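You operate a simulated robot arm through the tools that you are given. There is no shell and no other tool. Be economical: measure what you need, move in short steps, check, and stop when the job is done.

The job below is to be done with a simulated two-armed robot. You get a single attempt, and the scene is never put back.

## Task
Hold the green table lamp on the oven worktop steady with one hand and press the white lamp button to switch it on with the other.

It is judged by the outcome, as a careful person would: the job done as asked, and still so three seconds after it is handed in. It fails if anything else is knocked over, pushed out of place, dropped, spilled or broken.

## Robot
Two 7-joint arms with two-finger parallel grippers on one trunk, on a base that drives. Base frame: it is fixed to the floor where the robot stands at the start and does not move with it; the origin is under the middle of the robot, x ahead of it, y to its left, z up; the surface under the hand at the start is at about z = 920. Readings come in mm, degrees, newtons and seconds.
The left shoulder is at the start at [110, 169, 1511], the right one opposite. With the tool pointing down near the work surface each hand reaches from about 420 to 740 mm from the robot's upright axis, wherever it stands, measured 20 degrees to its own side. Places, roughly: white lamp button [700, 100, 1000]. Payload 1.57 kg a hand.
The TCP of each hand is the grasp point between the finger pads, 30 mm short of the fingertips. In the tool frame z runs along the fingers and y along their closing line. Largest opening 80 mm; finger width 17, thickness 12; the body of the gripper, 40 by 82 mm, starts 80 mm behind the TCP.
Orientation is that of the tool frame in the base frame, as a unit quaternion [x, y, z, w]. With the fingers straight down and closing along the base's y, the tool's x points along the base's -x, its y along +y and its z along -z.

## Interface
- The arms move only by the tool jog_arm. It takes "left_deltas", "right_deltas" or both (then of equal length, played together; a hand with none holds still); each is a list of rows, each a list of 3 entries, a list of its own where there are three numbers: the gripper command, from -1 (fully open) to 1 (shut), values between in proportion, then the shift along the tool's x, y, z in mm, then the turn, a rotation vector about the tool's x, y, z in degrees. In form: [[claw, [x, y, z], [wx, wy, wz]], ...]. A call has 1 to 20 rows; each row is the pose to reach, as a shift and turn from the pose commanded when the call began, along the tool's axes at that moment. Each row takes 0.2 s and may step no farther than 50 mm and 8.6 degrees from the row before; otherwise, or with a gripper value out of range, the whole call is refused. A pose out of reach is approached as far as the arm can. The call stops where the force on the tool passes 40 N (or 10 N more than at its start, if that is more) or the arm is blocked; 0.2 s more then pass. Each finger travels about 72 mm/s and halts on what it meets, pressing with about 39 N; the grip force reading is that of the motor and also rises with nothing between the fingers. The clock runs only during rows and for 0.2 s after the last one: add rows that repeat a pose to give the fingers time. It gives the time, the measured TCP pose, the force on the tool (base axes), the opening and the grip force at its end, in the units of the frame above (readings bear some noise), with the torque about the TCP (base axes, N m) and any sound that the robot's microphone picked up, and new pictures: "views" is both (left out), scene, wrist or none (wrist: the cameras of the hands that moved).
- Cameras (640 x 400 px; columns grow to the right, rows downward): "scene" is now at [156.2, 15.6, 1694.2]; the picture's right is [0.20, -0.98, 0.00], its down [-0.74, -0.15, -0.66] and it looks along [0.64, 0.13, -0.75] (base axes); focal length 280 px, centre (320, 200). "left" rides on the left gripper at [72, 7, -122] in its tool frame; the picture's right is [-0.09, 1.00, 0.00], its down [-0.84, -0.08, -0.54] and it looks along [-0.54, -0.05, 0.84] (tool axes); focal length 238 px, centre (320, 200). "right" rides on the right gripper at [72, -7, -122] in its tool frame; the picture's right is [0.09, 1.00, 0.00], its down [-0.84, 0.08, -0.54] and it looks along [-0.54, 0.05, 0.84] (tool axes); focal length 238 px, centre (320, 200). There is no depth. A picture from a camera that has moved, and an enlarged one, comes with that camera's place and axes in the base frame and with its lens.
- raise_lower(by): slides the trunk up (or, below 0, down) by that many mm; the arms and the scene camera ride with it, the base frame stays. It gives what a move gives, with no picture.
- roll_base(legs): drives the robot by 1 to 6 legs, each [ahead, left, turn to the left] in mm, mm and degrees, along the robot's own axes; the way and the turn of a leg run together, so that a leg with both is an arc; at most 1500 mm and 180 degrees a leg. The arms and the cameras ride along, it lands a little off, and it stops where it bumps. It gives what a move gives, and a new picture of the scene camera.
- head_to(pan, tilt): turns the head with the scene camera to pan (to the left, within 86 degrees either way) and tilt (down, from -29 to 69), counted from straight ahead of the robot. It gives what a move gives, and a new picture of the scene camera.
- inspect(camera, box): a new picture of the part [left, top, right, bottom] of that camera's present view, enlarged. It takes no simulated time.
- finish_job(): hands the job in; it is judged then, once.

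Work in short steps. Places have to be worked out from the pictures, the camera data and where the tool is seen: move nearer, look again, correct. Check each grasp and each placing, and mend what went wrong. You have 120 turns and 260 pictures in all, those below and enlarged ones among them. Open the grippers and draw the arms clear of the work before you hand the job in, unless the task says otherwise; then end with one line.

The tools are called by a JSON object that holds its "fn" and its "kwargs". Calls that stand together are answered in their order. jog_arm: Moves the arms, as the interface text tells. Its arguments: {"type":"object","properties":{"left_deltas":{"type":"array","items":{"type":"array"}},"right_deltas":{"type":"array","items":{"type":"array"}},"views":{"type":"string","enum":["both","scene","wrist","none"]}},"required":[]} The other tools are called the same way: raise_lower (by) slides the trunk up or down; roll_base (legs) drives the base; head_to (pan, tilt) turns the head that bears the scene camera; inspect (camera, box) takes an enlarged picture of a part of a camera's view; finish_job () hands the job in.

At the start:

```text
clock: 0.0
left_position: [614.1, 358.6, 1230.6]
left_ee_rot: [0.0, 1.0, 0.0, 0.0]
left_contact_force: [-0.5, 0.1, 0.6]
left_wrist_torque: [-0.04, -0.03, 0.01]
left_finger_gap: 79.9
left_grip_force: 0.1
right_position: [679.5, -215.0, 1150.7]
right_ee_rot: [0.001, 1.0, 0.0, 0.0]
right_contact_force: [0.1, 0.1, -0.1]
right_wrist_torque: [0.02, 0.02, 0.01]
right_finger_gap: 80.0
right_grip_force: 0.1
trunk travel left (down, up): [-825.0, 65.0]
robot x, y, heading: [2.3, 0.3, -0.2]
head pan, tilt: [11.5, 48.9]
```

scene: 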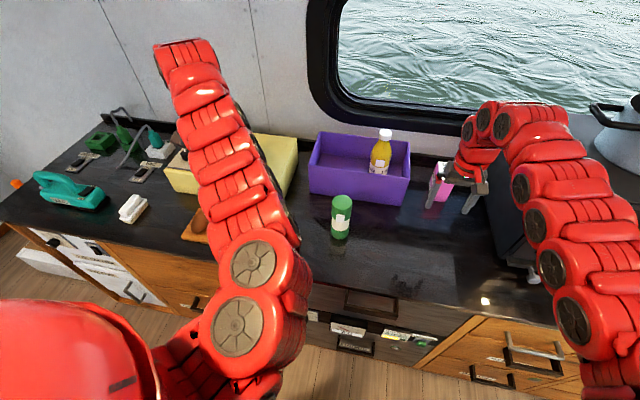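
right: 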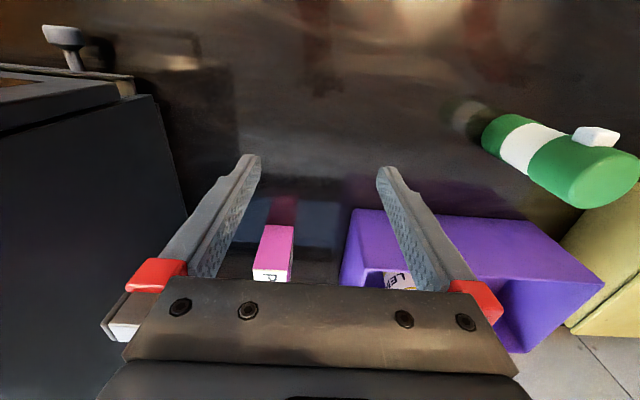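
left: 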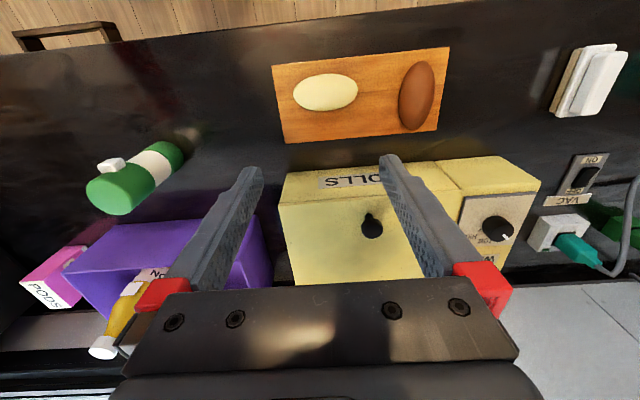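

The green cylinder with the white band and white button looks like the lamp; I look closer in all three views.

{"fn": "inspect", "kwargs": {"camera": "scene", "box": [280, 170, 400, 250]}}

{"fn": "inspect", "kwargs": {"camera": "right", "box": [440, 80, 640, 220]}}

{"fn": "inspect", "kwargs": {"camera": "left", "box": [60, 110, 220, 230]}}

```text
5.00 times, centred on (340, 210) of scene
camera zoom: at [156.2, 15.6, 1694.2], right [0.2, -0.98, 0.0], down [-0.74, -0.15, -0.66], along [0.64, 0.13, -0.75], focal length 1401 px, centre (220, 150)
```

zoom: 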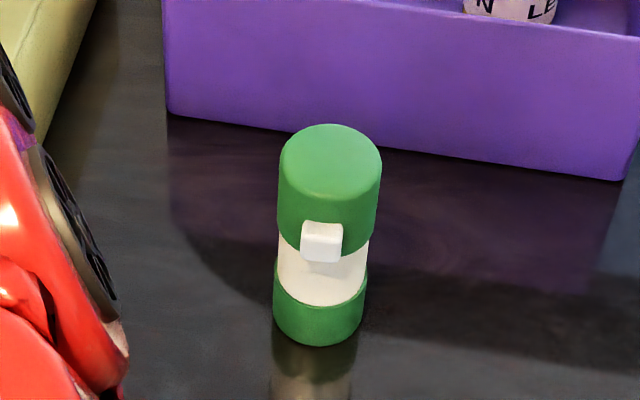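

```text
2.86 times, centred on (540, 150) of right
camera zoom: at [605.5, -221.7, 1273.8], right [-0.09, 1.0, 0.0], down [0.84, 0.08, 0.54], along [0.54, 0.05, -0.84], focal length 681 px, centre (-309, 343)
```

zoom: 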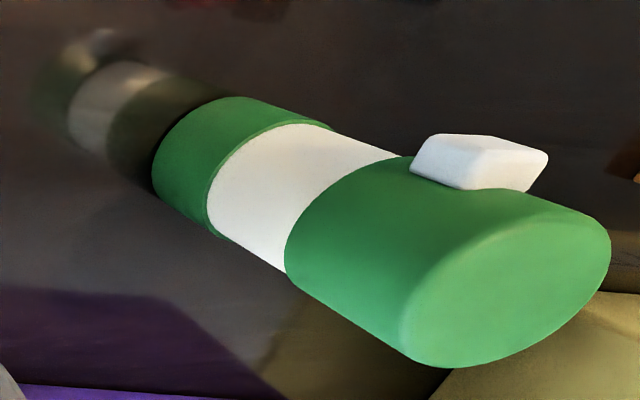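

```text
3.33 times, centred on (140, 170) of left
camera zoom: at [542.9, 365.9, 1351.5], right [0.09, 1.0, 0.0], down [0.84, -0.08, 0.54], along [0.54, -0.05, -0.84], focal length 794 px, centre (920, 300)
```

zoom: 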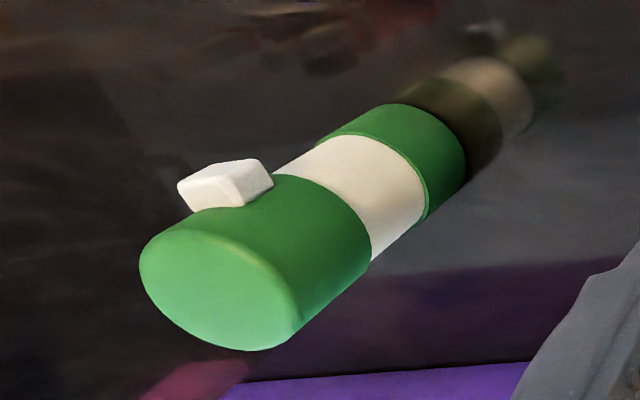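

The lamp axis triangulates to about (688, 60), with its top at z≈1076 and a diameter of about 58 mm. The button is on the robot side at about (650, 55, 1048). I'll bring the left hand over the lamp, and draw the right hand back while pitching it forward 60°.

{"fn": "jog_arm", "kwargs": {"right_deltas": [[-1, [20, 0, 0], [0, -7.5, 0]], [-1, [40, 0, 0], [0, -15, 0]], [-1, [60, 0, 0], [0, -22.5, 0]], [-1, [80, 0, 0], [0, -30, 0]], [-1, [100, 0, 0], [0, -37.5, 0]], [0, [120, 0, 0], [0, -45, 0]], [1, [130, 0, 0], [0, -52.5, 0]], [1, [140, 0, 0], [0, -60, 0]]], "left_deltas": [[-1, [-10, -40, 0], [0, 0, 0]], [-1, [-20, -80, 0], [0, 0, 0]], [-1, [-30, -120, 0], [0, 0, 0]], [-1, [-40, -160, 0], [0, 0, 0]], [-1, [-50, -200, 0], [0, 0, 0]], [-1, [-60, -240, 0], [0, 0, 0]], [-1, [-70, -280, 0], [0, 0, 0]], [-1, [-74, -299, 0], [0, 0, 0]]]}}

```text
clock: 2.0
left_position: [685.4, 55.9, 1232.2]
left_ee_rot: [0.001, 1.0, 0.001, 0.003]
left_contact_force: [-0.5, 0.3, -0.2]
left_wrist_torque: [0.05, -0.03, -0.01]
left_finger_gap: 80.1
left_grip_force: 0.0
right_position: [638.4, -161.9, 1028.4]
right_ee_rot: [-0.156, 0.954, 0.005, 0.257]
right_contact_force: [0.1, 0.3, 0.1]
right_wrist_torque: [0.06, 0.0, 0.03]
right_finger_gap: 0.0
right_grip_force: 21.6
right hand out of reach, approached as far as the arm can: row 1, 2, 3, 4, 5, 6, 7, 8
trunk travel left (down, up): [-825.0, 65.0]
robot x, y, heading: [-0.1, 2.8, 0.3]
head pan, tilt: [11.5, 48.9]
stopped in row 8 (right hand): the arm was blocked; the commanded pose is now the measured one
camera scene: at [152.4, 10.9, 1694.7], right [0.2, -0.98, 0.0], down [-0.74, -0.15, -0.66], along [0.65, 0.13, -0.75], focal length 280 px, centre (320, 200)
camera right: at [521.3, -200.0, 1100.7], right [-0.37, 0.92, -0.12], down [0.4, 0.27, 0.88], along [0.84, 0.28, -0.47], focal length 238 px, centre (320, 200)
camera left: at [613.4, 62.1, 1353.0], right [0.09, 1.0, 0.0], down [0.84, -0.08, 0.54], along [0.54, -0.05, -0.84], focal length 238 px, centre (320, 200)
```

scene: 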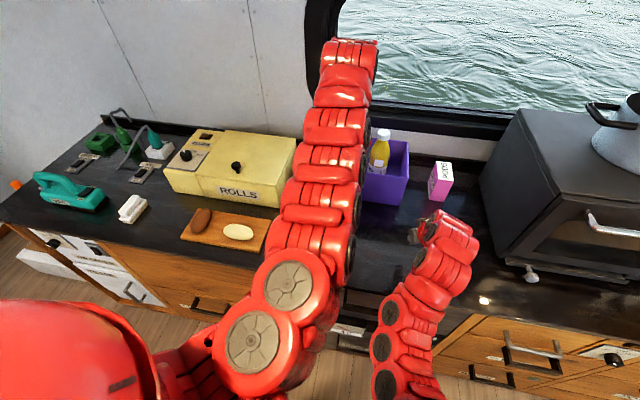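
right: 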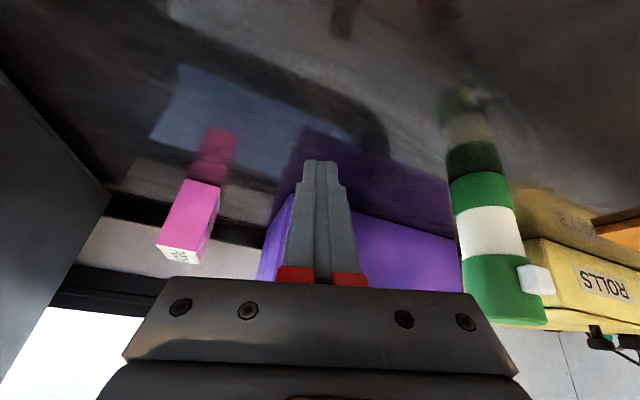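
left: 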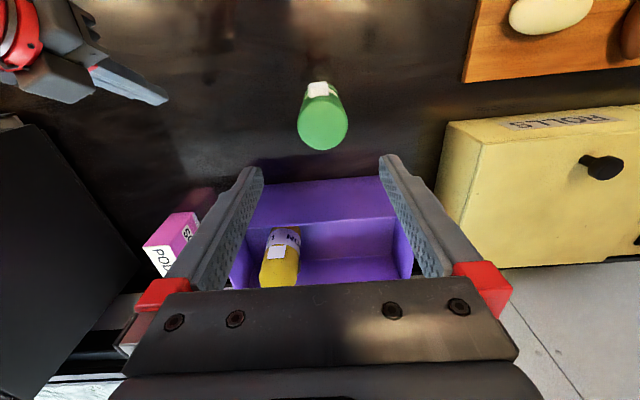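

The right arm seems too close-folded for this pose, so I'll back the base 65 mm to give it room. The left hand rides along well above everything.

{"fn": "roll_base", "kwargs": {"legs": [[-65, 0, 0]]}}

```text
clock: 3.0
left_position: [627.5, 60.5, 1228.5]
left_ee_rot: [0.0, 1.0, 0.0, -0.001]
left_contact_force: [0.3, -0.2, 0.0]
left_wrist_torque: [-0.01, -0.01, 0.0]
left_finger_gap: 80.0
left_grip_force: 0.1
right_position: [580.4, -158.3, 1026.8]
right_ee_rot: [-0.156, 0.954, 0.003, 0.255]
right_contact_force: [-0.2, 0.0, 0.2]
right_wrist_torque: [-0.02, 0.02, 0.01]
right_finger_gap: 0.0
right_grip_force: 21.6
trunk travel left (down, up): [-825.0, 65.0]
robot x, y, heading: [-60.6, 1.2, 0.1]
head pan, tilt: [11.5, 48.9]
camera scene: at [96.4, 15.4, 1693.8], right [0.2, -0.98, 0.0], down [-0.74, -0.15, -0.66], along [0.64, 0.13, -0.76], focal length 280 px, centre (320, 200)
```

scene: 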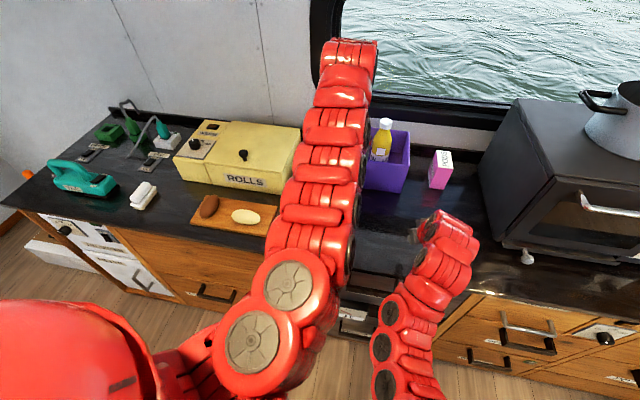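

Base is back about 61 mm. Next I move the left hand above the lamp, tips about 30 mm over its top, and check the alignment.

{"fn": "jog_arm", "kwargs": {"left_deltas": [[-1, [-20, 0, 25], [0, 0, 0]], [-1, [-40, 0, 50], [0, 0, 0]], [-1, [-60, 0, 75], [0, 0, 0]], [-1, [-60, 0, 95], [0, 0, 0]], [-1, [-60, 0, 95], [0, 0, 0]]], "views": "wrist"}}

```text
clock: 4.2
left_position: [655.0, 62.9, 1170.4]
left_ee_rot: [0.0, 1.0, 0.001, 0.0]
left_contact_force: [-0.6, -0.2, 0.2]
left_wrist_torque: [-0.01, -0.02, 0.02]
left_finger_gap: 79.9
left_grip_force: 0.0
left hand out of reach, approached as far as the arm can: row 2, 3, 4, 5
right_position: [578.2, -158.4, 1027.2]
right_ee_rot: [-0.156, 0.954, 0.004, 0.256]
right_contact_force: [-0.9, -0.2, -0.3]
right_wrist_torque: [0.0, 0.02, 0.0]
right_finger_gap: 0.3
right_grip_force: 20.9
trunk travel left (down, up): [-825.0, 65.0]
robot x, y, heading: [-63.1, 0.3, 0.0]
head pan, tilt: [11.5, 48.9]
camera left: at [583.6, 69.9, 1292.4], right [0.09, 1.0, 0.0], down [0.84, -0.08, 0.54], along [0.54, -0.05, -0.84], focal length 238 px, centre (320, 200)
```

left: 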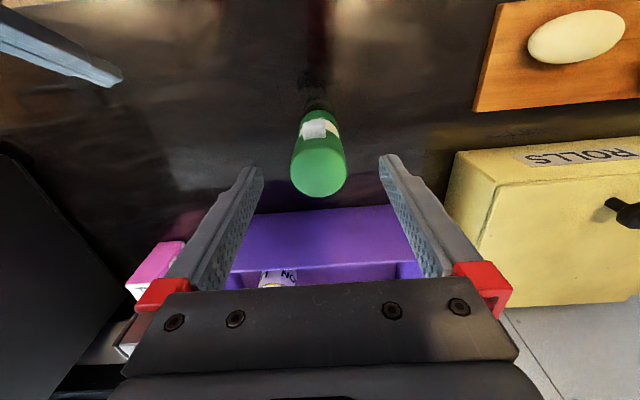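

The left hand is at its reach limit here. Raising the trunk should extend both arms' useful range downward, so I raise it 60 mm and drive 20 mm ahead.

{"fn": "raise_lower", "kwargs": {"by": 60}}

{"fn": "roll_base", "kwargs": {"legs": [[20, 0, 0]]}}

```text
clock: 5.2
left_position: [655.2, 64.4, 1231.1]
left_ee_rot: [0.0, 1.0, 0.0, 0.0]
left_contact_force: [-0.5, -0.1, 0.1]
left_wrist_torque: [0.0, -0.01, 0.03]
left_finger_gap: 79.7
left_grip_force: 0.0
right_position: [579.1, -159.1, 1087.7]
right_ee_rot: [-0.157, 0.954, 0.004, 0.256]
right_contact_force: [0.9, -0.7, -0.5]
right_wrist_torque: [-0.01, 0.0, 0.0]
right_finger_gap: 0.0
right_grip_force: 20.9
trunk travel left (down, up): [-885.0, 5.0]
robot x, y, heading: [-64.7, -2.1, -0.2]
head pan, tilt: [11.5, 48.9]
```

```text
clock: 6.0
left_position: [670.1, 62.9, 1235.0]
left_ee_rot: [0.001, 1.0, 0.0, 0.002]
left_contact_force: [-1.0, -0.4, 0.9]
left_wrist_torque: [0.02, -0.05, 0.0]
left_finger_gap: 80.2
left_grip_force: 0.0
right_position: [594.3, -159.0, 1090.2]
right_ee_rot: [-0.156, 0.954, 0.003, 0.257]
right_contact_force: [-0.5, -0.8, 0.3]
right_wrist_torque: [0.01, -0.02, -0.01]
right_finger_gap: 0.3
right_grip_force: 21.8
trunk travel left (down, up): [-885.0, 5.0]
robot x, y, heading: [-43.3, -2.0, 0.0]
head pan, tilt: [11.5, 48.9]
camera scene: at [105.4, 15.4, 1755.0], right [0.2, -0.98, 0.0], down [-0.74, -0.15, -0.66], along [0.65, 0.13, -0.75], focal length 280 px, centre (320, 200)
```

scene: 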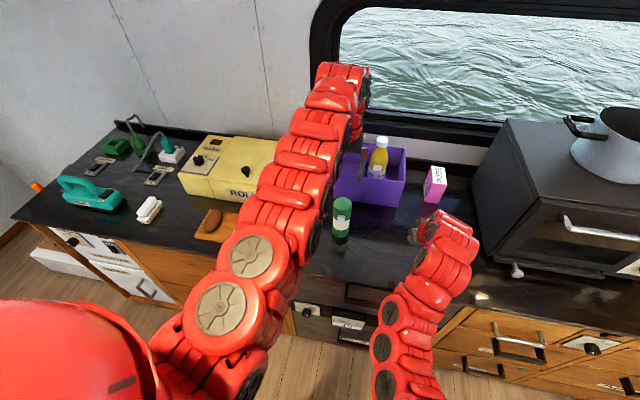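

Now I bring the left hand over the lamp again, to x≈688 and z≈1130.

{"fn": "jog_arm", "kwargs": {"left_deltas": [[-1, [-6, 0, 25], [0, 0, 0]], [-1, [-12, 0, 50], [0, 0, 0]], [-1, [-18, 0, 75], [0, 0, 0]], [-1, [-18, 0, 105], [0, 0, 0]], [-1, [-18, 0, 105], [0, 0, 0]]], "views": "wrist"}}

```text
clock: 7.2
left_position: [672.9, 68.8, 1132.3]
left_ee_rot: [0.001, 1.0, 0.0, 0.0]
left_contact_force: [-0.2, 0.9, 0.4]
left_wrist_torque: [0.03, -0.01, 0.02]
left_finger_gap: 80.3
left_grip_force: 0.0
left hand out of reach, approached as far as the arm can: row 1, 2, 3, 4, 5
right_position: [597.5, -158.0, 1088.2]
right_ee_rot: [-0.157, 0.954, 0.004, 0.256]
right_contact_force: [-0.8, 0.6, 0.0]
right_wrist_torque: [0.0, -0.03, 0.01]
right_finger_gap: 0.0
right_grip_force: 21.6
trunk travel left (down, up): [-885.0, 5.0]
robot x, y, heading: [-44.0, -0.5, -0.2]
head pan, tilt: [11.5, 48.9]
camera left: at [602.6, 76.2, 1252.5], right [0.09, 1.0, 0.0], down [0.84, -0.08, 0.54], along [0.54, -0.05, -0.84], focal length 238 px, centre (320, 200)
```

left: 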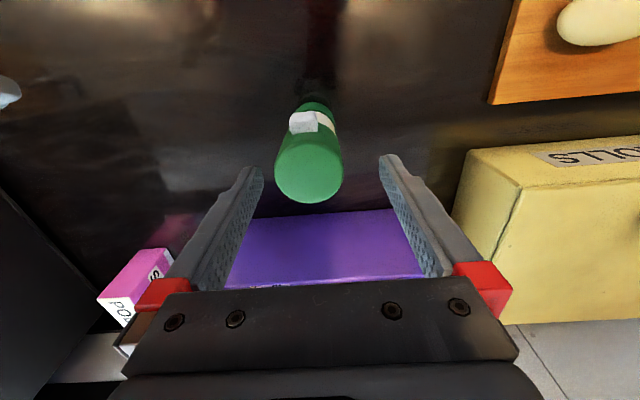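

The lamp top re-measures as (688, 58.5), and the left hand tops out about 16 mm short. I drive ahead 20 mm with the fingertips still 25 mm above the lamp.

{"fn": "roll_base", "kwargs": {"legs": [[22, 0, 0]]}}

```text
clock: 8.0
left_position: [692.1, 70.1, 1135.5]
left_ee_rot: [0.001, 1.0, 0.0, 0.003]
left_contact_force: [-0.4, -0.1, 0.3]
left_wrist_torque: [0.0, -0.07, 0.0]
left_finger_gap: 79.9
left_grip_force: 0.0
right_position: [614.6, -158.1, 1089.9]
right_ee_rot: [-0.156, 0.953, 0.003, 0.258]
right_contact_force: [0.9, 0.4, -0.6]
right_wrist_torque: [0.02, -0.03, 0.03]
right_finger_gap: 0.2
right_grip_force: 20.7
trunk travel left (down, up): [-885.0, 5.0]
robot x, y, heading: [-20.8, 1.1, -0.1]
head pan, tilt: [11.5, 48.9]
camera scene: at [127.0, 15.3, 1755.0], right [0.2, -0.98, 0.0], down [-0.74, -0.15, -0.66], along [0.65, 0.13, -0.75], focal length 280 px, centre (320, 200)
```

scene: 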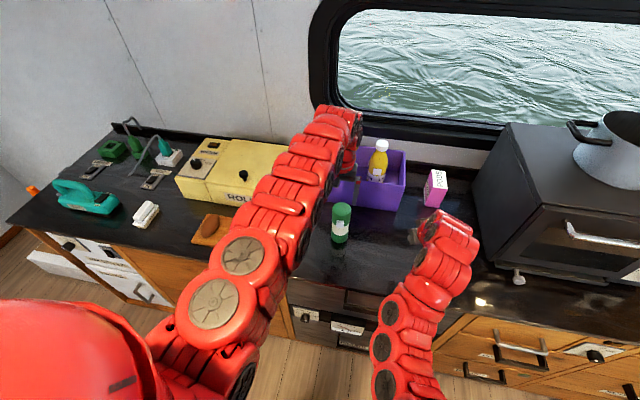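

I centre the left hand laterally on the lamp (y −11) at the same height, then check.

{"fn": "jog_arm", "kwargs": {"left_deltas": [[-1, [2, -6, 0], [0, 0, 0]], [-1, [4, -11, 0], [0, 0, 0]], [-1, [4, -11, 0], [0, 0, 0]]], "views": "wrist"}}

```text
clock: 8.8
left_position: [693.2, 58.4, 1131.0]
left_ee_rot: [0.001, 1.0, 0.001, 0.0]
left_contact_force: [0.1, 0.4, 0.2]
left_wrist_torque: [-0.01, 0.03, 0.0]
left_finger_gap: 79.9
left_grip_force: 0.1
right_position: [621.2, -158.9, 1087.2]
right_ee_rot: [-0.156, 0.954, 0.004, 0.255]
right_contact_force: [-0.9, 0.7, -0.5]
right_wrist_torque: [0.01, 0.07, -0.03]
right_finger_gap: 0.0
right_grip_force: 21.4
trunk travel left (down, up): [-885.0, 5.0]
robot x, y, heading: [-22.0, 0.8, 0.1]
head pan, tilt: [11.5, 48.9]
camera left: at [622.4, 64.8, 1252.1], right [0.09, 1.0, 0.0], down [0.84, -0.08, 0.54], along [0.54, -0.05, -0.84], focal length 238 px, centre (320, 200)
```

left: 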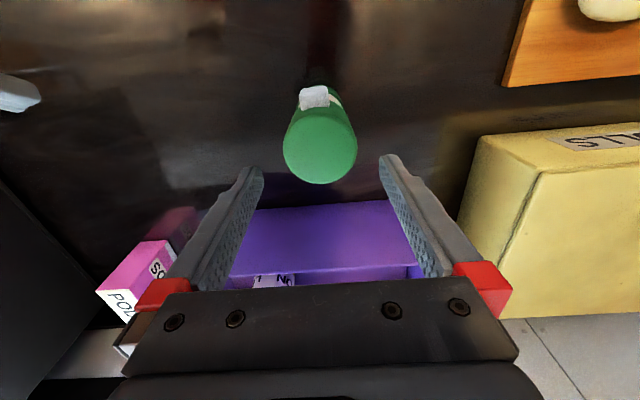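

Left is well aligned. Before gripping, I check the right hand's reach by pitching it 25° more and bringing it to a standby point in front of the lamp, to its right.

{"fn": "jog_arm", "kwargs": {"right_deltas": [[1, [1, 30, 10], [0, -6.25, 0]], [1, [2, 60, 21], [0, -12.5, 0]], [1, [4, 91, 32], [0, -18.75, 0]], [1, [5, 121, 42], [0, -25, 0]], [1, [5, 121, 42], [0, -25, 0]]]}}

```text
clock: 10.0
left_position: [693.7, 58.5, 1132.4]
left_ee_rot: [0.001, 1.0, 0.0, 0.0]
left_contact_force: [0.2, -0.4, -0.6]
left_wrist_torque: [-0.02, 0.0, -0.02]
left_finger_gap: 79.9
left_grip_force: 0.0
right_position: [600.3, -40.0, 1040.3]
right_ee_rot: [-0.152, 0.876, 0.038, 0.456]
right_contact_force: [0.5, 0.4, -0.6]
right_wrist_torque: [-0.01, 0.0, -0.01]
right_finger_gap: 0.1
right_grip_force: 21.1
trunk travel left (down, up): [-885.0, 5.0]
robot x, y, heading: [-21.3, 1.5, 0.2]
head pan, tilt: [11.5, 48.9]
camera scene: at [134.9, 15.0, 1754.2], right [0.2, -0.98, 0.0], down [-0.74, -0.15, -0.66], along [0.64, 0.13, -0.75], focal length 280 px, centre (320, 200)
camera right: at [466.0, -89.1, 1053.5], right [-0.35, 0.93, -0.15], down [0.0, 0.16, 0.99], along [0.94, 0.34, -0.05], focal length 238 px, centre (320, 200)
```

scene: 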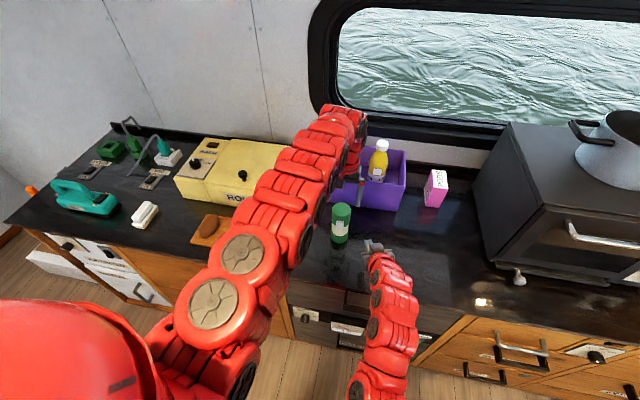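
right: 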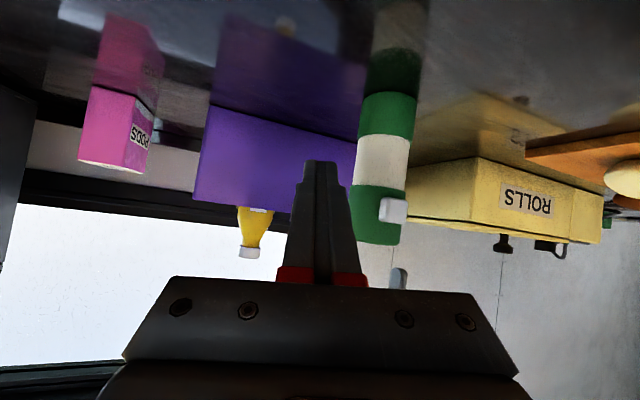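

The right hand reaches precisely, and the button refines to about (650, 53, 1045). Now I lower the left hand around the lamp, with fingers open.

{"fn": "jog_arm", "kwargs": {"left_deltas": [[-1, [3, 0, 25], [0, 0, 0]], [-1, [3, 0, 50], [0, 0, 0]], [-1, [3, 0, 75], [0, 0, 0]], [-1, [3, 0, 88], [0, 0, 0]], [-1, [3, 0, 88], [0, 0, 0]]], "views": "both"}}

```text
clock: 11.2
left_position: [679.9, 60.0, 1045.7]
left_ee_rot: [0.001, 1.0, 0.0, 0.0]
left_contact_force: [0.2, 0.1, 0.4]
left_wrist_torque: [0.0, 0.0, 0.0]
left_finger_gap: 79.9
left_grip_force: 0.0
left hand out of reach, approached as far as the arm can: row 3, 4, 5
right_position: [599.5, -40.6, 1039.1]
right_ee_rot: [-0.152, 0.875, 0.037, 0.457]
right_contact_force: [-0.4, 0.4, -0.2]
right_wrist_torque: [-0.03, 0.03, 0.0]
right_finger_gap: 0.0
right_grip_force: 21.3
trunk travel left (down, up): [-885.0, 5.0]
robot x, y, heading: [-24.9, -1.9, -0.1]
head pan, tilt: [11.5, 48.9]
camera scene: at [134.3, 15.9, 1754.2], right [0.2, -0.98, 0.0], down [-0.74, -0.15, -0.66], along [0.64, 0.13, -0.75], focal length 280 px, centre (320, 200)
camera left: at [609.3, 67.0, 1166.6], right [0.09, 1.0, 0.0], down [0.84, -0.08, 0.54], along [0.54, -0.05, -0.84], focal length 238 px, centre (320, 200)
```

scene: 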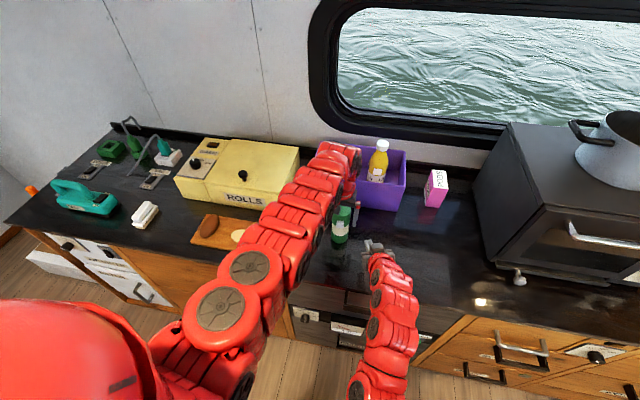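
left: 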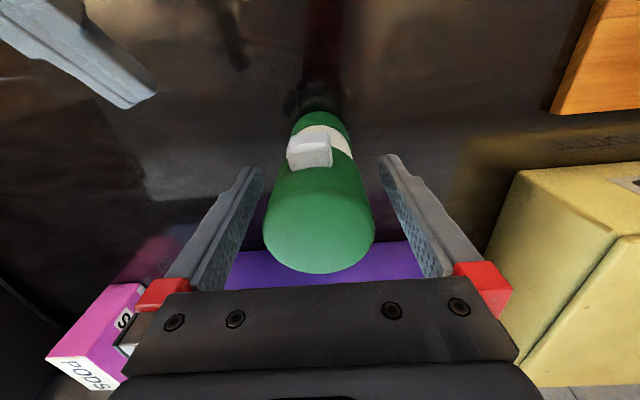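

The hand is around the lamp but about 8 mm short in x. A small 8 mm base drive centres it.

{"fn": "roll_base", "kwargs": {"legs": [[8, 0, 0]]}}

{"fn": "inspect", "kwargs": {"camera": "left", "box": [160, 80, 480, 280]}}

```text
clock: 11.9
left_position: [686.9, 60.2, 1046.0]
left_ee_rot: [0.001, 1.0, -0.001, 0.001]
left_contact_force: [-0.7, -0.6, 0.2]
left_wrist_torque: [0.01, -0.03, 0.01]
left_finger_gap: 80.3
left_grip_force: 0.0
right_position: [605.3, -40.4, 1040.9]
right_ee_rot: [-0.152, 0.875, 0.037, 0.457]
right_contact_force: [-0.1, -0.2, 0.1]
right_wrist_torque: [0.0, -0.04, 0.01]
right_finger_gap: 0.1
right_grip_force: 21.5
trunk travel left (down, up): [-885.0, 5.0]
robot x, y, heading: [-12.6, 0.6, -0.6]
head pan, tilt: [11.5, 48.9]
camera scene: at [138.9, 15.3, 1754.6], right [0.2, -0.98, 0.0], down [-0.74, -0.15, -0.66], along [0.65, 0.13, -0.75], focal length 280 px, centre (320, 200)
```

scene: 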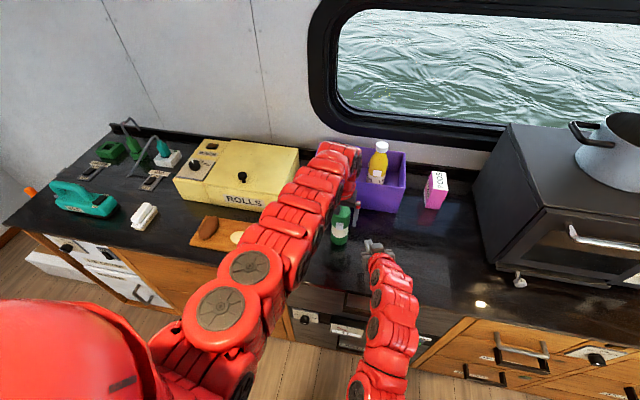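

```text
2.00 times, centred on (320, 180) of left
camera zoom: at [615.0, 66.4, 1168.0], right [0.09, 1.0, 0.0], down [0.84, -0.08, 0.54], along [0.54, -0.05, -0.84], focal length 477 px, centre (320, 240)
```

zoom: 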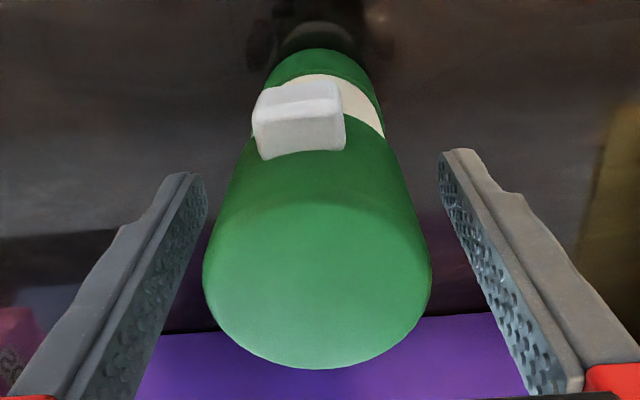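

Lamp is centred between the fingers; I close the left hand on it.

{"fn": "jog_arm", "kwargs": {"left_deltas": [[-0.4, [0, -1, 0], [0, 0, 0]], [0.2, [0, -1, 0], [0, 0, 0]], [0.5, [0, -1, 0], [0, 0, 0]], [0.5, [0, -1, 0], [0, 0, 0]]], "views": "wrist"}}

{"fn": "inspect", "kwargs": {"camera": "right", "box": [260, 60, 480, 300]}}

```text
clock: 12.9
left_position: [688.5, 59.2, 1045.7]
left_ee_rot: [0.0, 1.0, 0.0, -0.001]
left_contact_force: [-0.9, 0.3, -0.1]
left_wrist_torque: [0.07, 0.05, 0.0]
left_finger_gap: 59.3
left_grip_force: 38.7
right_position: [607.2, -40.4, 1040.1]
right_ee_rot: [-0.151, 0.876, 0.037, 0.456]
right_contact_force: [-0.2, 0.4, 0.0]
right_wrist_torque: [-0.01, -0.02, -0.01]
right_finger_gap: 0.0
right_grip_force: 21.1
trunk travel left (down, up): [-885.0, 5.0]
robot x, y, heading: [-11.7, -2.6, 0.0]
head pan, tilt: [11.5, 48.9]
camera left: at [617.2, 65.6, 1166.7], right [0.09, 1.0, 0.0], down [0.84, -0.08, 0.54], along [0.54, -0.05, -0.84], focal length 238 px, centre (320, 200)
```

left: 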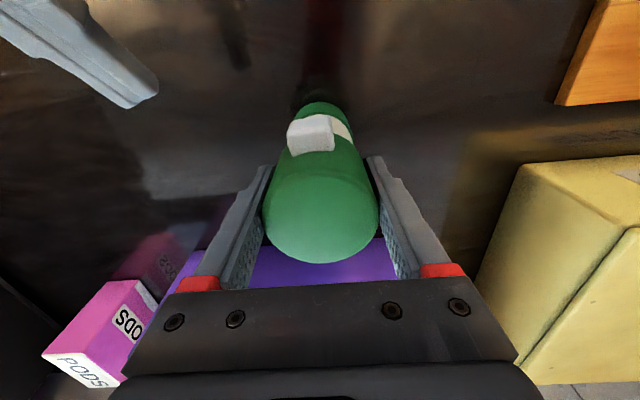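

```text
1.67 times, centred on (370, 180) of right
camera zoom: at [473.6, -89.2, 1053.7], right [-0.35, 0.93, -0.15], down [0.0, 0.16, 0.99], along [0.94, 0.34, -0.05], focal length 397 px, centre (237, 233)
```

zoom: 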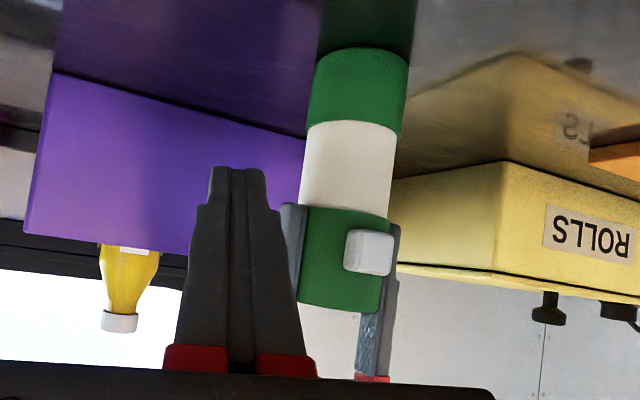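

The lamp is held, with gap 59 mm and grip 39 N. Button is at about (648, 53, 1044), so I bring the right fingertips to about 18 mm in front of it.

{"fn": "jog_arm", "kwargs": {"right_deltas": [[1, [-11, 27, 2.5], [0, 0, 0]], [1, [-22, 54, 5], [0, 0, 0]], [1, [-33.6, 80.5, 7.6], [0, 0, 0]], [1, [-33.6, 80.5, 7.6], [0, 0, 0]]], "views": "wrist"}}

{"fn": "inspect", "kwargs": {"camera": "left", "box": [200, 40, 440, 190]}}

{"fn": "inspect", "kwargs": {"camera": "scene", "box": [290, 180, 410, 280]}}

```text
clock: 13.9
left_position: [688.9, 58.7, 1045.8]
left_ee_rot: [0.001, 1.0, 0.0, -0.001]
left_contact_force: [-0.1, 1.1, 1.0]
left_wrist_torque: [0.03, 0.01, 0.01]
left_finger_gap: 59.4
left_grip_force: 39.2
right_position: [607.1, 44.7, 1057.2]
right_ee_rot: [-0.151, 0.876, 0.036, 0.456]
right_contact_force: [0.4, -0.3, 0.5]
right_wrist_torque: [0.03, 0.0, -0.02]
right_finger_gap: 0.2
right_grip_force: 21.6
trunk travel left (down, up): [-885.0, 5.0]
robot x, y, heading: [-12.2, -1.7, -0.1]
head pan, tilt: [11.5, 48.9]
camera right: at [473.5, -3.1, 1070.8], right [-0.35, 0.93, -0.15], down [0.0, 0.16, 0.99], along [0.94, 0.34, -0.05], focal length 238 px, centre (320, 200)
```

right: 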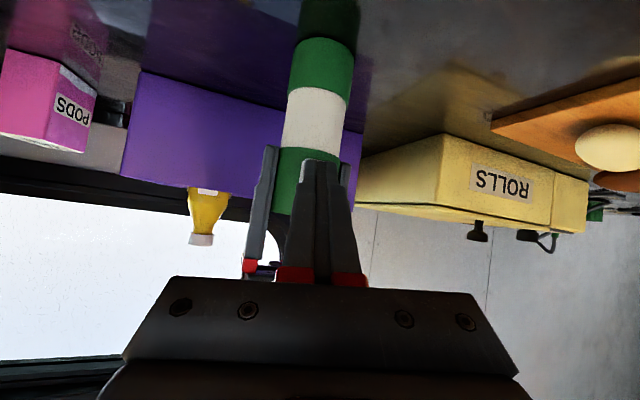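

```text
2.67 times, centred on (320, 115) of left
camera zoom: at [617.1, 65.4, 1166.9], right [0.09, 1.0, 0.0], down [0.84, -0.08, 0.54], along [0.54, -0.05, -0.84], focal length 636 px, centre (320, 427)
```

zoom: 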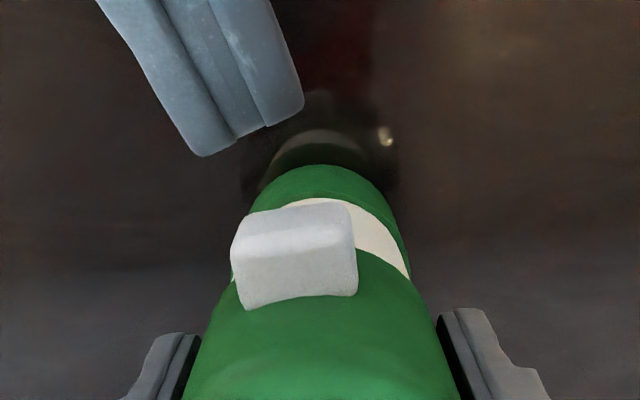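

```text
4.00 times, centred on (350, 230) of scene
camera zoom: at [142.0, 14.9, 1754.2], right [0.2, -0.98, 0.0], down [-0.74, -0.15, -0.66], along [0.64, 0.13, -0.75], focal length 1121 px, centre (200, 80)
```

zoom: 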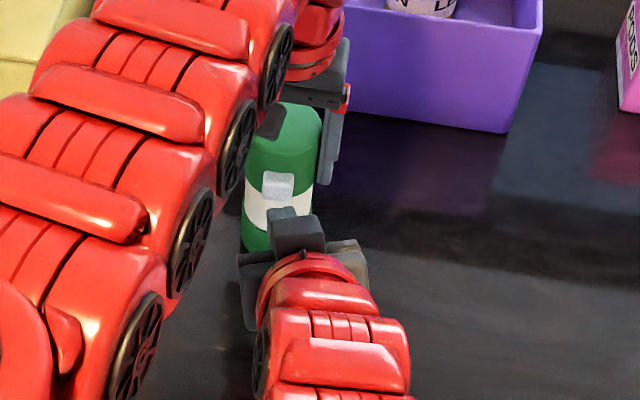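

The tip projects at (631, 51, 1040) as expected; the button centre looks nearer y≈56. I shift y +5 and advance 14 mm in +x in small rows, watching force.

{"fn": "jog_arm", "kwargs": {"right_deltas": [[1, [-5.5, 2.4, 7.3], [0, 0, 0]], [1, [-7.1, 1.5, 9.7], [0, 0, 0]], [1, [-8.7, 0.6, 12], [0, 0, 0]], [1, [-8.7, 0.6, 12], [0, 0, 0]]], "views": "none"}}

{"fn": "inspect", "kwargs": {"camera": "left", "box": [200, 40, 440, 190]}}

```text
clock: 14.9
left_position: [689.0, 59.7, 1045.4]
left_ee_rot: [0.001, 1.0, 0.0, 0.0]
left_contact_force: [1.9, 0.3, 0.7]
left_wrist_torque: [-0.13, 0.06, -0.02]
left_finger_gap: 59.1
left_grip_force: 38.9
right_position: [620.8, 50.0, 1056.8]
right_ee_rot: [-0.151, 0.876, 0.037, 0.457]
right_contact_force: [-1.5, 0.3, -0.5]
right_wrist_torque: [0.02, -0.01, -0.01]
right_finger_gap: 0.0
right_grip_force: 21.6
trunk travel left (down, up): [-885.0, 5.0]
robot x, y, heading: [-18.4, -0.8, -0.2]
head pan, tilt: [11.5, 48.9]
```

```text
2.67 times, centred on (320, 115) of left
camera zoom: at [617.1, 65.6, 1166.9], right [0.09, 1.0, 0.0], down [0.84, -0.08, 0.54], along [0.54, -0.05, -0.84], focal length 636 px, centre (320, 427)
```

zoom: 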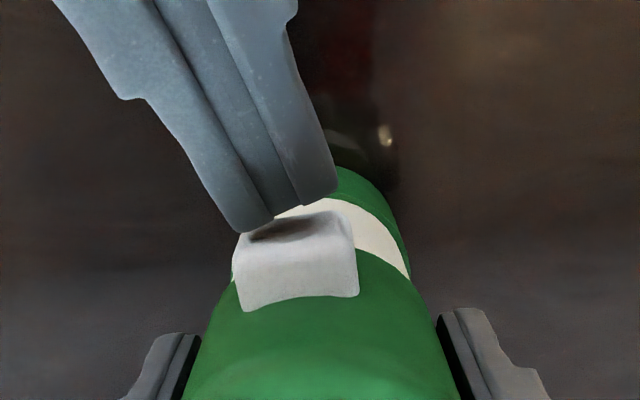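

The tip has just touched the button face (about 1.5 N on both hands) and is well placed. I push on in 1.5 mm steps.

{"fn": "jog_arm", "kwargs": {"right_deltas": [[1, [-0.8, -0.45, 1.2], [0, 0, 0]], [1, [-1.6, -0.9, 2.4], [0, 0, 0]], [1, [-2.4, -1.3, 3.5], [0, 0, 0]], [1, [-2.4, -1.3, 3.5], [0, 0, 0]]], "views": "none"}}

{"fn": "inspect", "kwargs": {"camera": "left", "box": [200, 40, 440, 190]}}

```text
clock: 15.9
left_position: [687.6, 58.9, 1047.1]
left_ee_rot: [0.002, 1.0, 0.0, 0.0]
left_contact_force: [3.5, 0.8, -0.7]
left_wrist_torque: [0.12, 0.13, 0.05]
left_finger_gap: 59.3
left_grip_force: 39.2
right_position: [625.4, 50.1, 1056.2]
right_ee_rot: [-0.152, 0.876, 0.037, 0.456]
right_contact_force: [-3.9, -0.1, -0.5]
right_wrist_torque: [-0.01, 0.03, 0.06]
right_finger_gap: 0.0
right_grip_force: 21.2
trunk travel left (down, up): [-885.0, 5.0]
robot x, y, heading: [-17.4, -1.2, 0.0]
head pan, tilt: [11.5, 48.9]
heard: click
```

```text
2.67 times, centred on (320, 115) of left
camera zoom: at [617.0, 65.6, 1166.9], right [0.09, 1.0, 0.0], down [0.84, -0.08, 0.54], along [0.54, -0.05, -0.84], focal length 636 px, centre (320, 427)
```

zoom: 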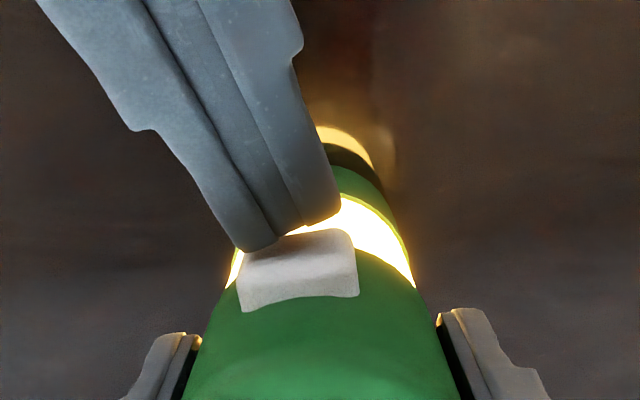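

A click was heard and the lamp band is lit. I back the right hand straight off and away to the side, while the left still holds.

{"fn": "jog_arm", "kwargs": {"right_deltas": [[1, [5.4, 3, -7.9], [0, 0, 0]], [1, [10.8, 0.6, -15.2], [0, 0, 0]], [1, [22, -26, -18], [0, 0, 0]], [1, [33, -53, -20], [0, 0, 0]], [1, [44.4, -80, -22.8], [0, 0, 0]], [1, [60, -120, -23], [0, 0, 0]], [1, [60, -120, -23], [0, 0, 0]]], "views": "both"}}

```text
clock: 17.5
left_position: [688.6, 58.9, 1046.6]
left_ee_rot: [0.001, 1.0, 0.0, 0.001]
left_contact_force: [-0.5, -0.7, -0.2]
left_wrist_torque: [-0.04, 0.04, 0.02]
left_finger_gap: 59.2
left_grip_force: 38.8
right_position: [610.8, -82.6, 1030.2]
right_ee_rot: [-0.152, 0.876, 0.037, 0.457]
right_contact_force: [0.1, -0.2, 0.1]
right_wrist_torque: [0.02, -0.01, -0.02]
right_finger_gap: 0.0
right_grip_force: 21.0
trunk travel left (down, up): [-885.0, 5.0]
robot x, y, heading: [-17.5, -0.4, -0.4]
head pan, tilt: [11.5, 48.9]
camera scene: at [142.0, 16.2, 1754.2], right [0.2, -0.98, 0.0], down [-0.74, -0.15, -0.66], along [0.64, 0.13, -0.75], focal length 280 px, centre (320, 200)
camera right: at [477.3, -130.8, 1044.2], right [-0.35, 0.93, -0.15], down [0.0, 0.16, 0.99], along [0.94, 0.34, -0.05], focal length 238 px, centre (320, 200)
```

scene: 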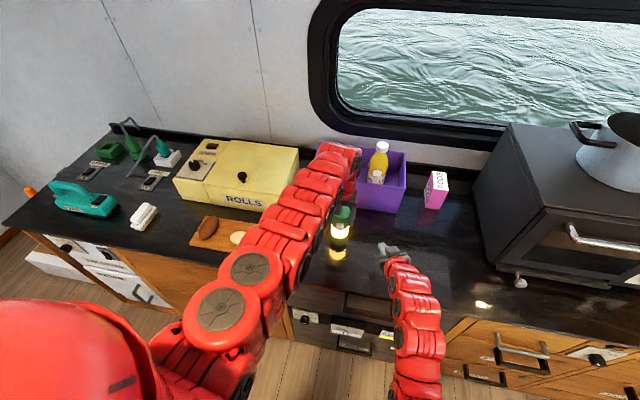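
right: 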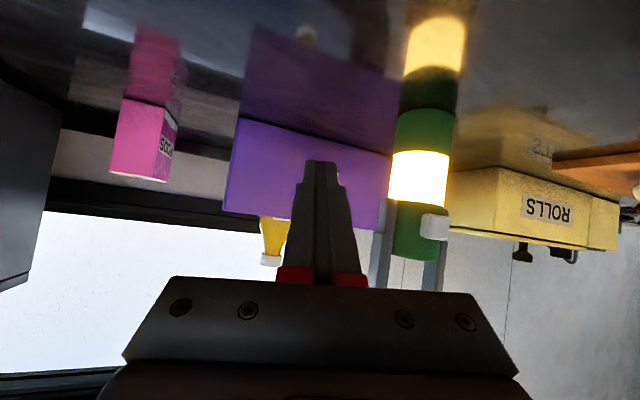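

The lamp stays lit with the button released. I open the left hand, pause, then lift straight up.

{"fn": "jog_arm", "kwargs": {"left_deltas": [[-0.2, [0, 0, 0], [0, 0, 0]], [-1, [0, 0, 0], [0, 0, 0]], [-1, [0, 0, 0], [0, 0, 0]], [-1, [0, 0, -20], [0, 0, 0]], [-1, [0, 0, -45], [0, 0, 0]], [-1, [0, 0, -75], [0, 0, 0]], [-1, [0, 0, -110], [0, 0, 0]], [-1, [0, 0, -150], [0, 0, 0]], [-1, [0, 0, -150], [0, 0, 0]]], "views": "both"}}

```text
clock: 19.5
left_position: [688.0, 58.4, 1195.9]
left_ee_rot: [0.001, 1.0, 0.001, 0.0]
left_contact_force: [0.5, 0.2, 0.2]
left_wrist_torque: [0.01, -0.01, 0.0]
left_finger_gap: 80.1
left_grip_force: 0.1
right_position: [611.6, -82.6, 1029.8]
right_ee_rot: [-0.152, 0.876, 0.037, 0.456]
right_contact_force: [-0.6, -0.5, 0.0]
right_wrist_torque: [-0.02, -0.02, 0.01]
right_finger_gap: 0.1
right_grip_force: 21.2
trunk travel left (down, up): [-885.0, 5.0]
robot x, y, heading: [-16.7, -1.5, 0.1]
head pan, tilt: [11.5, 48.9]
camera scene: at [142.4, 14.7, 1754.1], right [0.2, -0.98, 0.0], down [-0.74, -0.15, -0.66], along [0.64, 0.13, -0.75], focal length 280 px, centre (320, 200)
camera left: at [616.9, 64.3, 1316.6], right [0.09, 1.0, 0.0], down [0.84, -0.08, 0.54], along [0.54, -0.05, -0.84], focal length 238 px, centre (320, 200)
```

scene: 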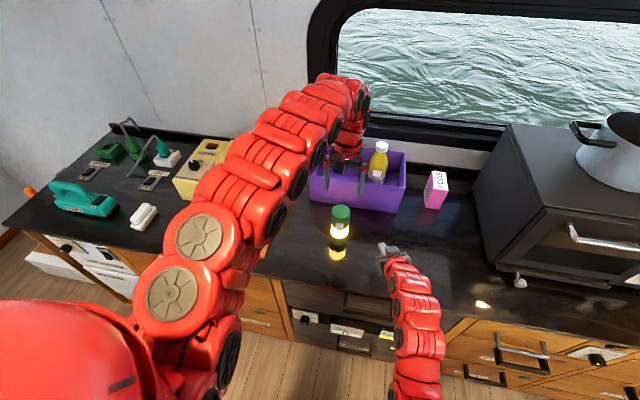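
left: 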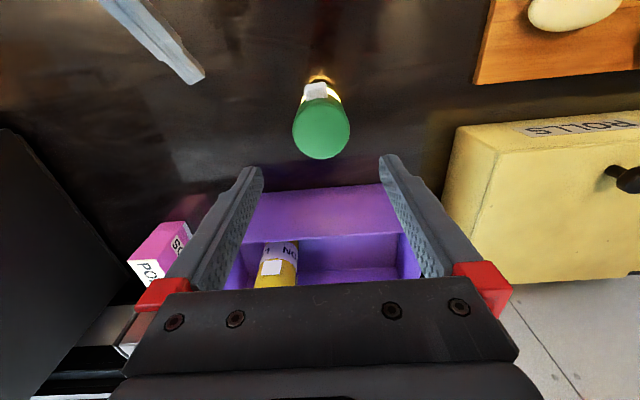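

The lamp stands upright and lit where it was. I draw both arms further clear and open the right gripper.

{"fn": "jog_arm", "kwargs": {"left_deltas": [[-1, [10, 40, -10], [0, 0, 0]], [-1, [20, 80, -20], [0, 0, 0]], [-1, [20, 120, -20], [0, 0, 0]], [-1, [20, 160, -20], [0, 0, 0]], [-1, [20, 160, -20], [0, 0, 0]]], "right_deltas": [[1, [0, -20, 0], [0, 0, 0]], [0, [0, -40, 0], [0, 0, 0]], [-1, [0, -60, 0], [0, 0, 0]], [-1, [0, -60, 0], [0, 0, 0]], [-1, [0, -60, 0], [0, 0, 0]]], "views": "both"}}

```text
clock: 20.7
left_position: [668.0, 218.4, 1217.4]
left_ee_rot: [0.002, 1.0, 0.0, 0.0]
left_contact_force: [-0.2, 0.4, -0.3]
left_wrist_torque: [0.01, 0.0, -0.02]
left_finger_gap: 79.8
left_grip_force: 0.0
right_position: [628.5, -140.8, 1033.9]
right_ee_rot: [-0.152, 0.876, 0.038, 0.457]
right_contact_force: [-0.1, -0.8, -0.5]
right_wrist_torque: [0.01, 0.0, 0.0]
right_finger_gap: 79.8
right_grip_force: 0.0
trunk travel left (down, up): [-885.0, 5.0]
robot x, y, heading: [-13.6, -1.9, -0.2]
head pan, tilt: [11.5, 48.9]
camera scene: at [141.7, 14.2, 1754.3], right [0.2, -0.98, 0.0], down [-0.74, -0.15, -0.66], along [0.64, 0.13, -0.75], focal length 280 px, centre (320, 200)
camera right: at [495.3, -188.8, 1048.6], right [-0.35, 0.93, -0.15], down [0.0, 0.16, 0.99], along [0.94, 0.34, -0.05], focal length 238 px, centre (320, 200)
camera left: at [597.3, 225.5, 1337.7], right [0.09, 1.0, 0.0], down [0.84, -0.08, 0.54], along [0.54, -0.05, -0.84], focal length 238 px, centre (320, 200)
```

scene: 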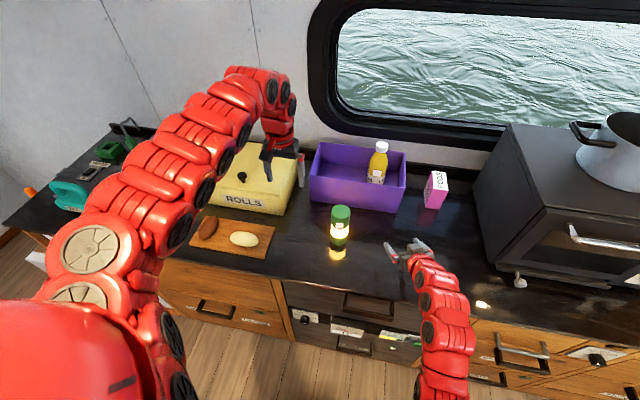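
right: 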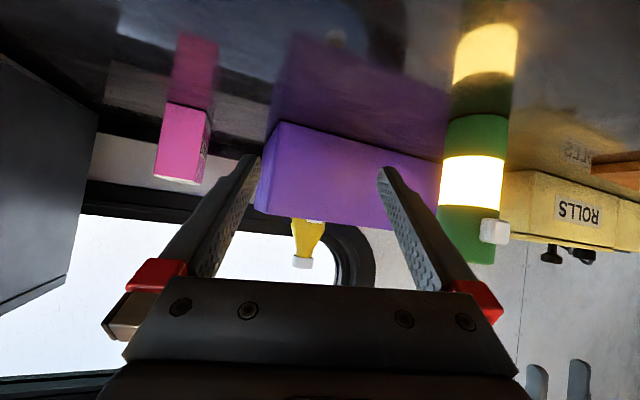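
left: 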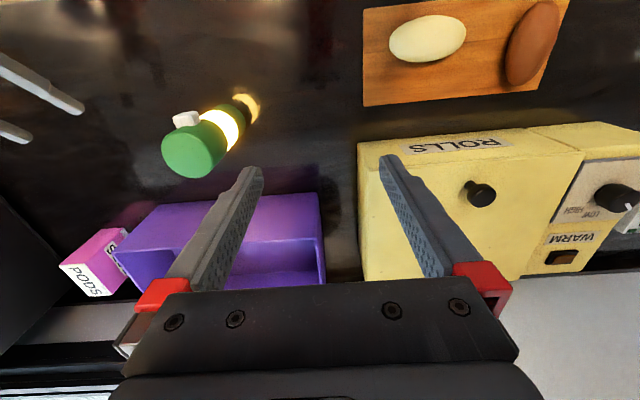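

The lamp is lit and upright, nothing else has moved, and both hands are open and clear, so I hand the job in.

{"fn": "finish_job", "kwargs": {}}

```text
The job is handed in.
```

The green lamp is switched on: the left hand held it steady while the right pressed the white button, and it was still lit and upright, with nothing else disturbed, when I handed the job in.
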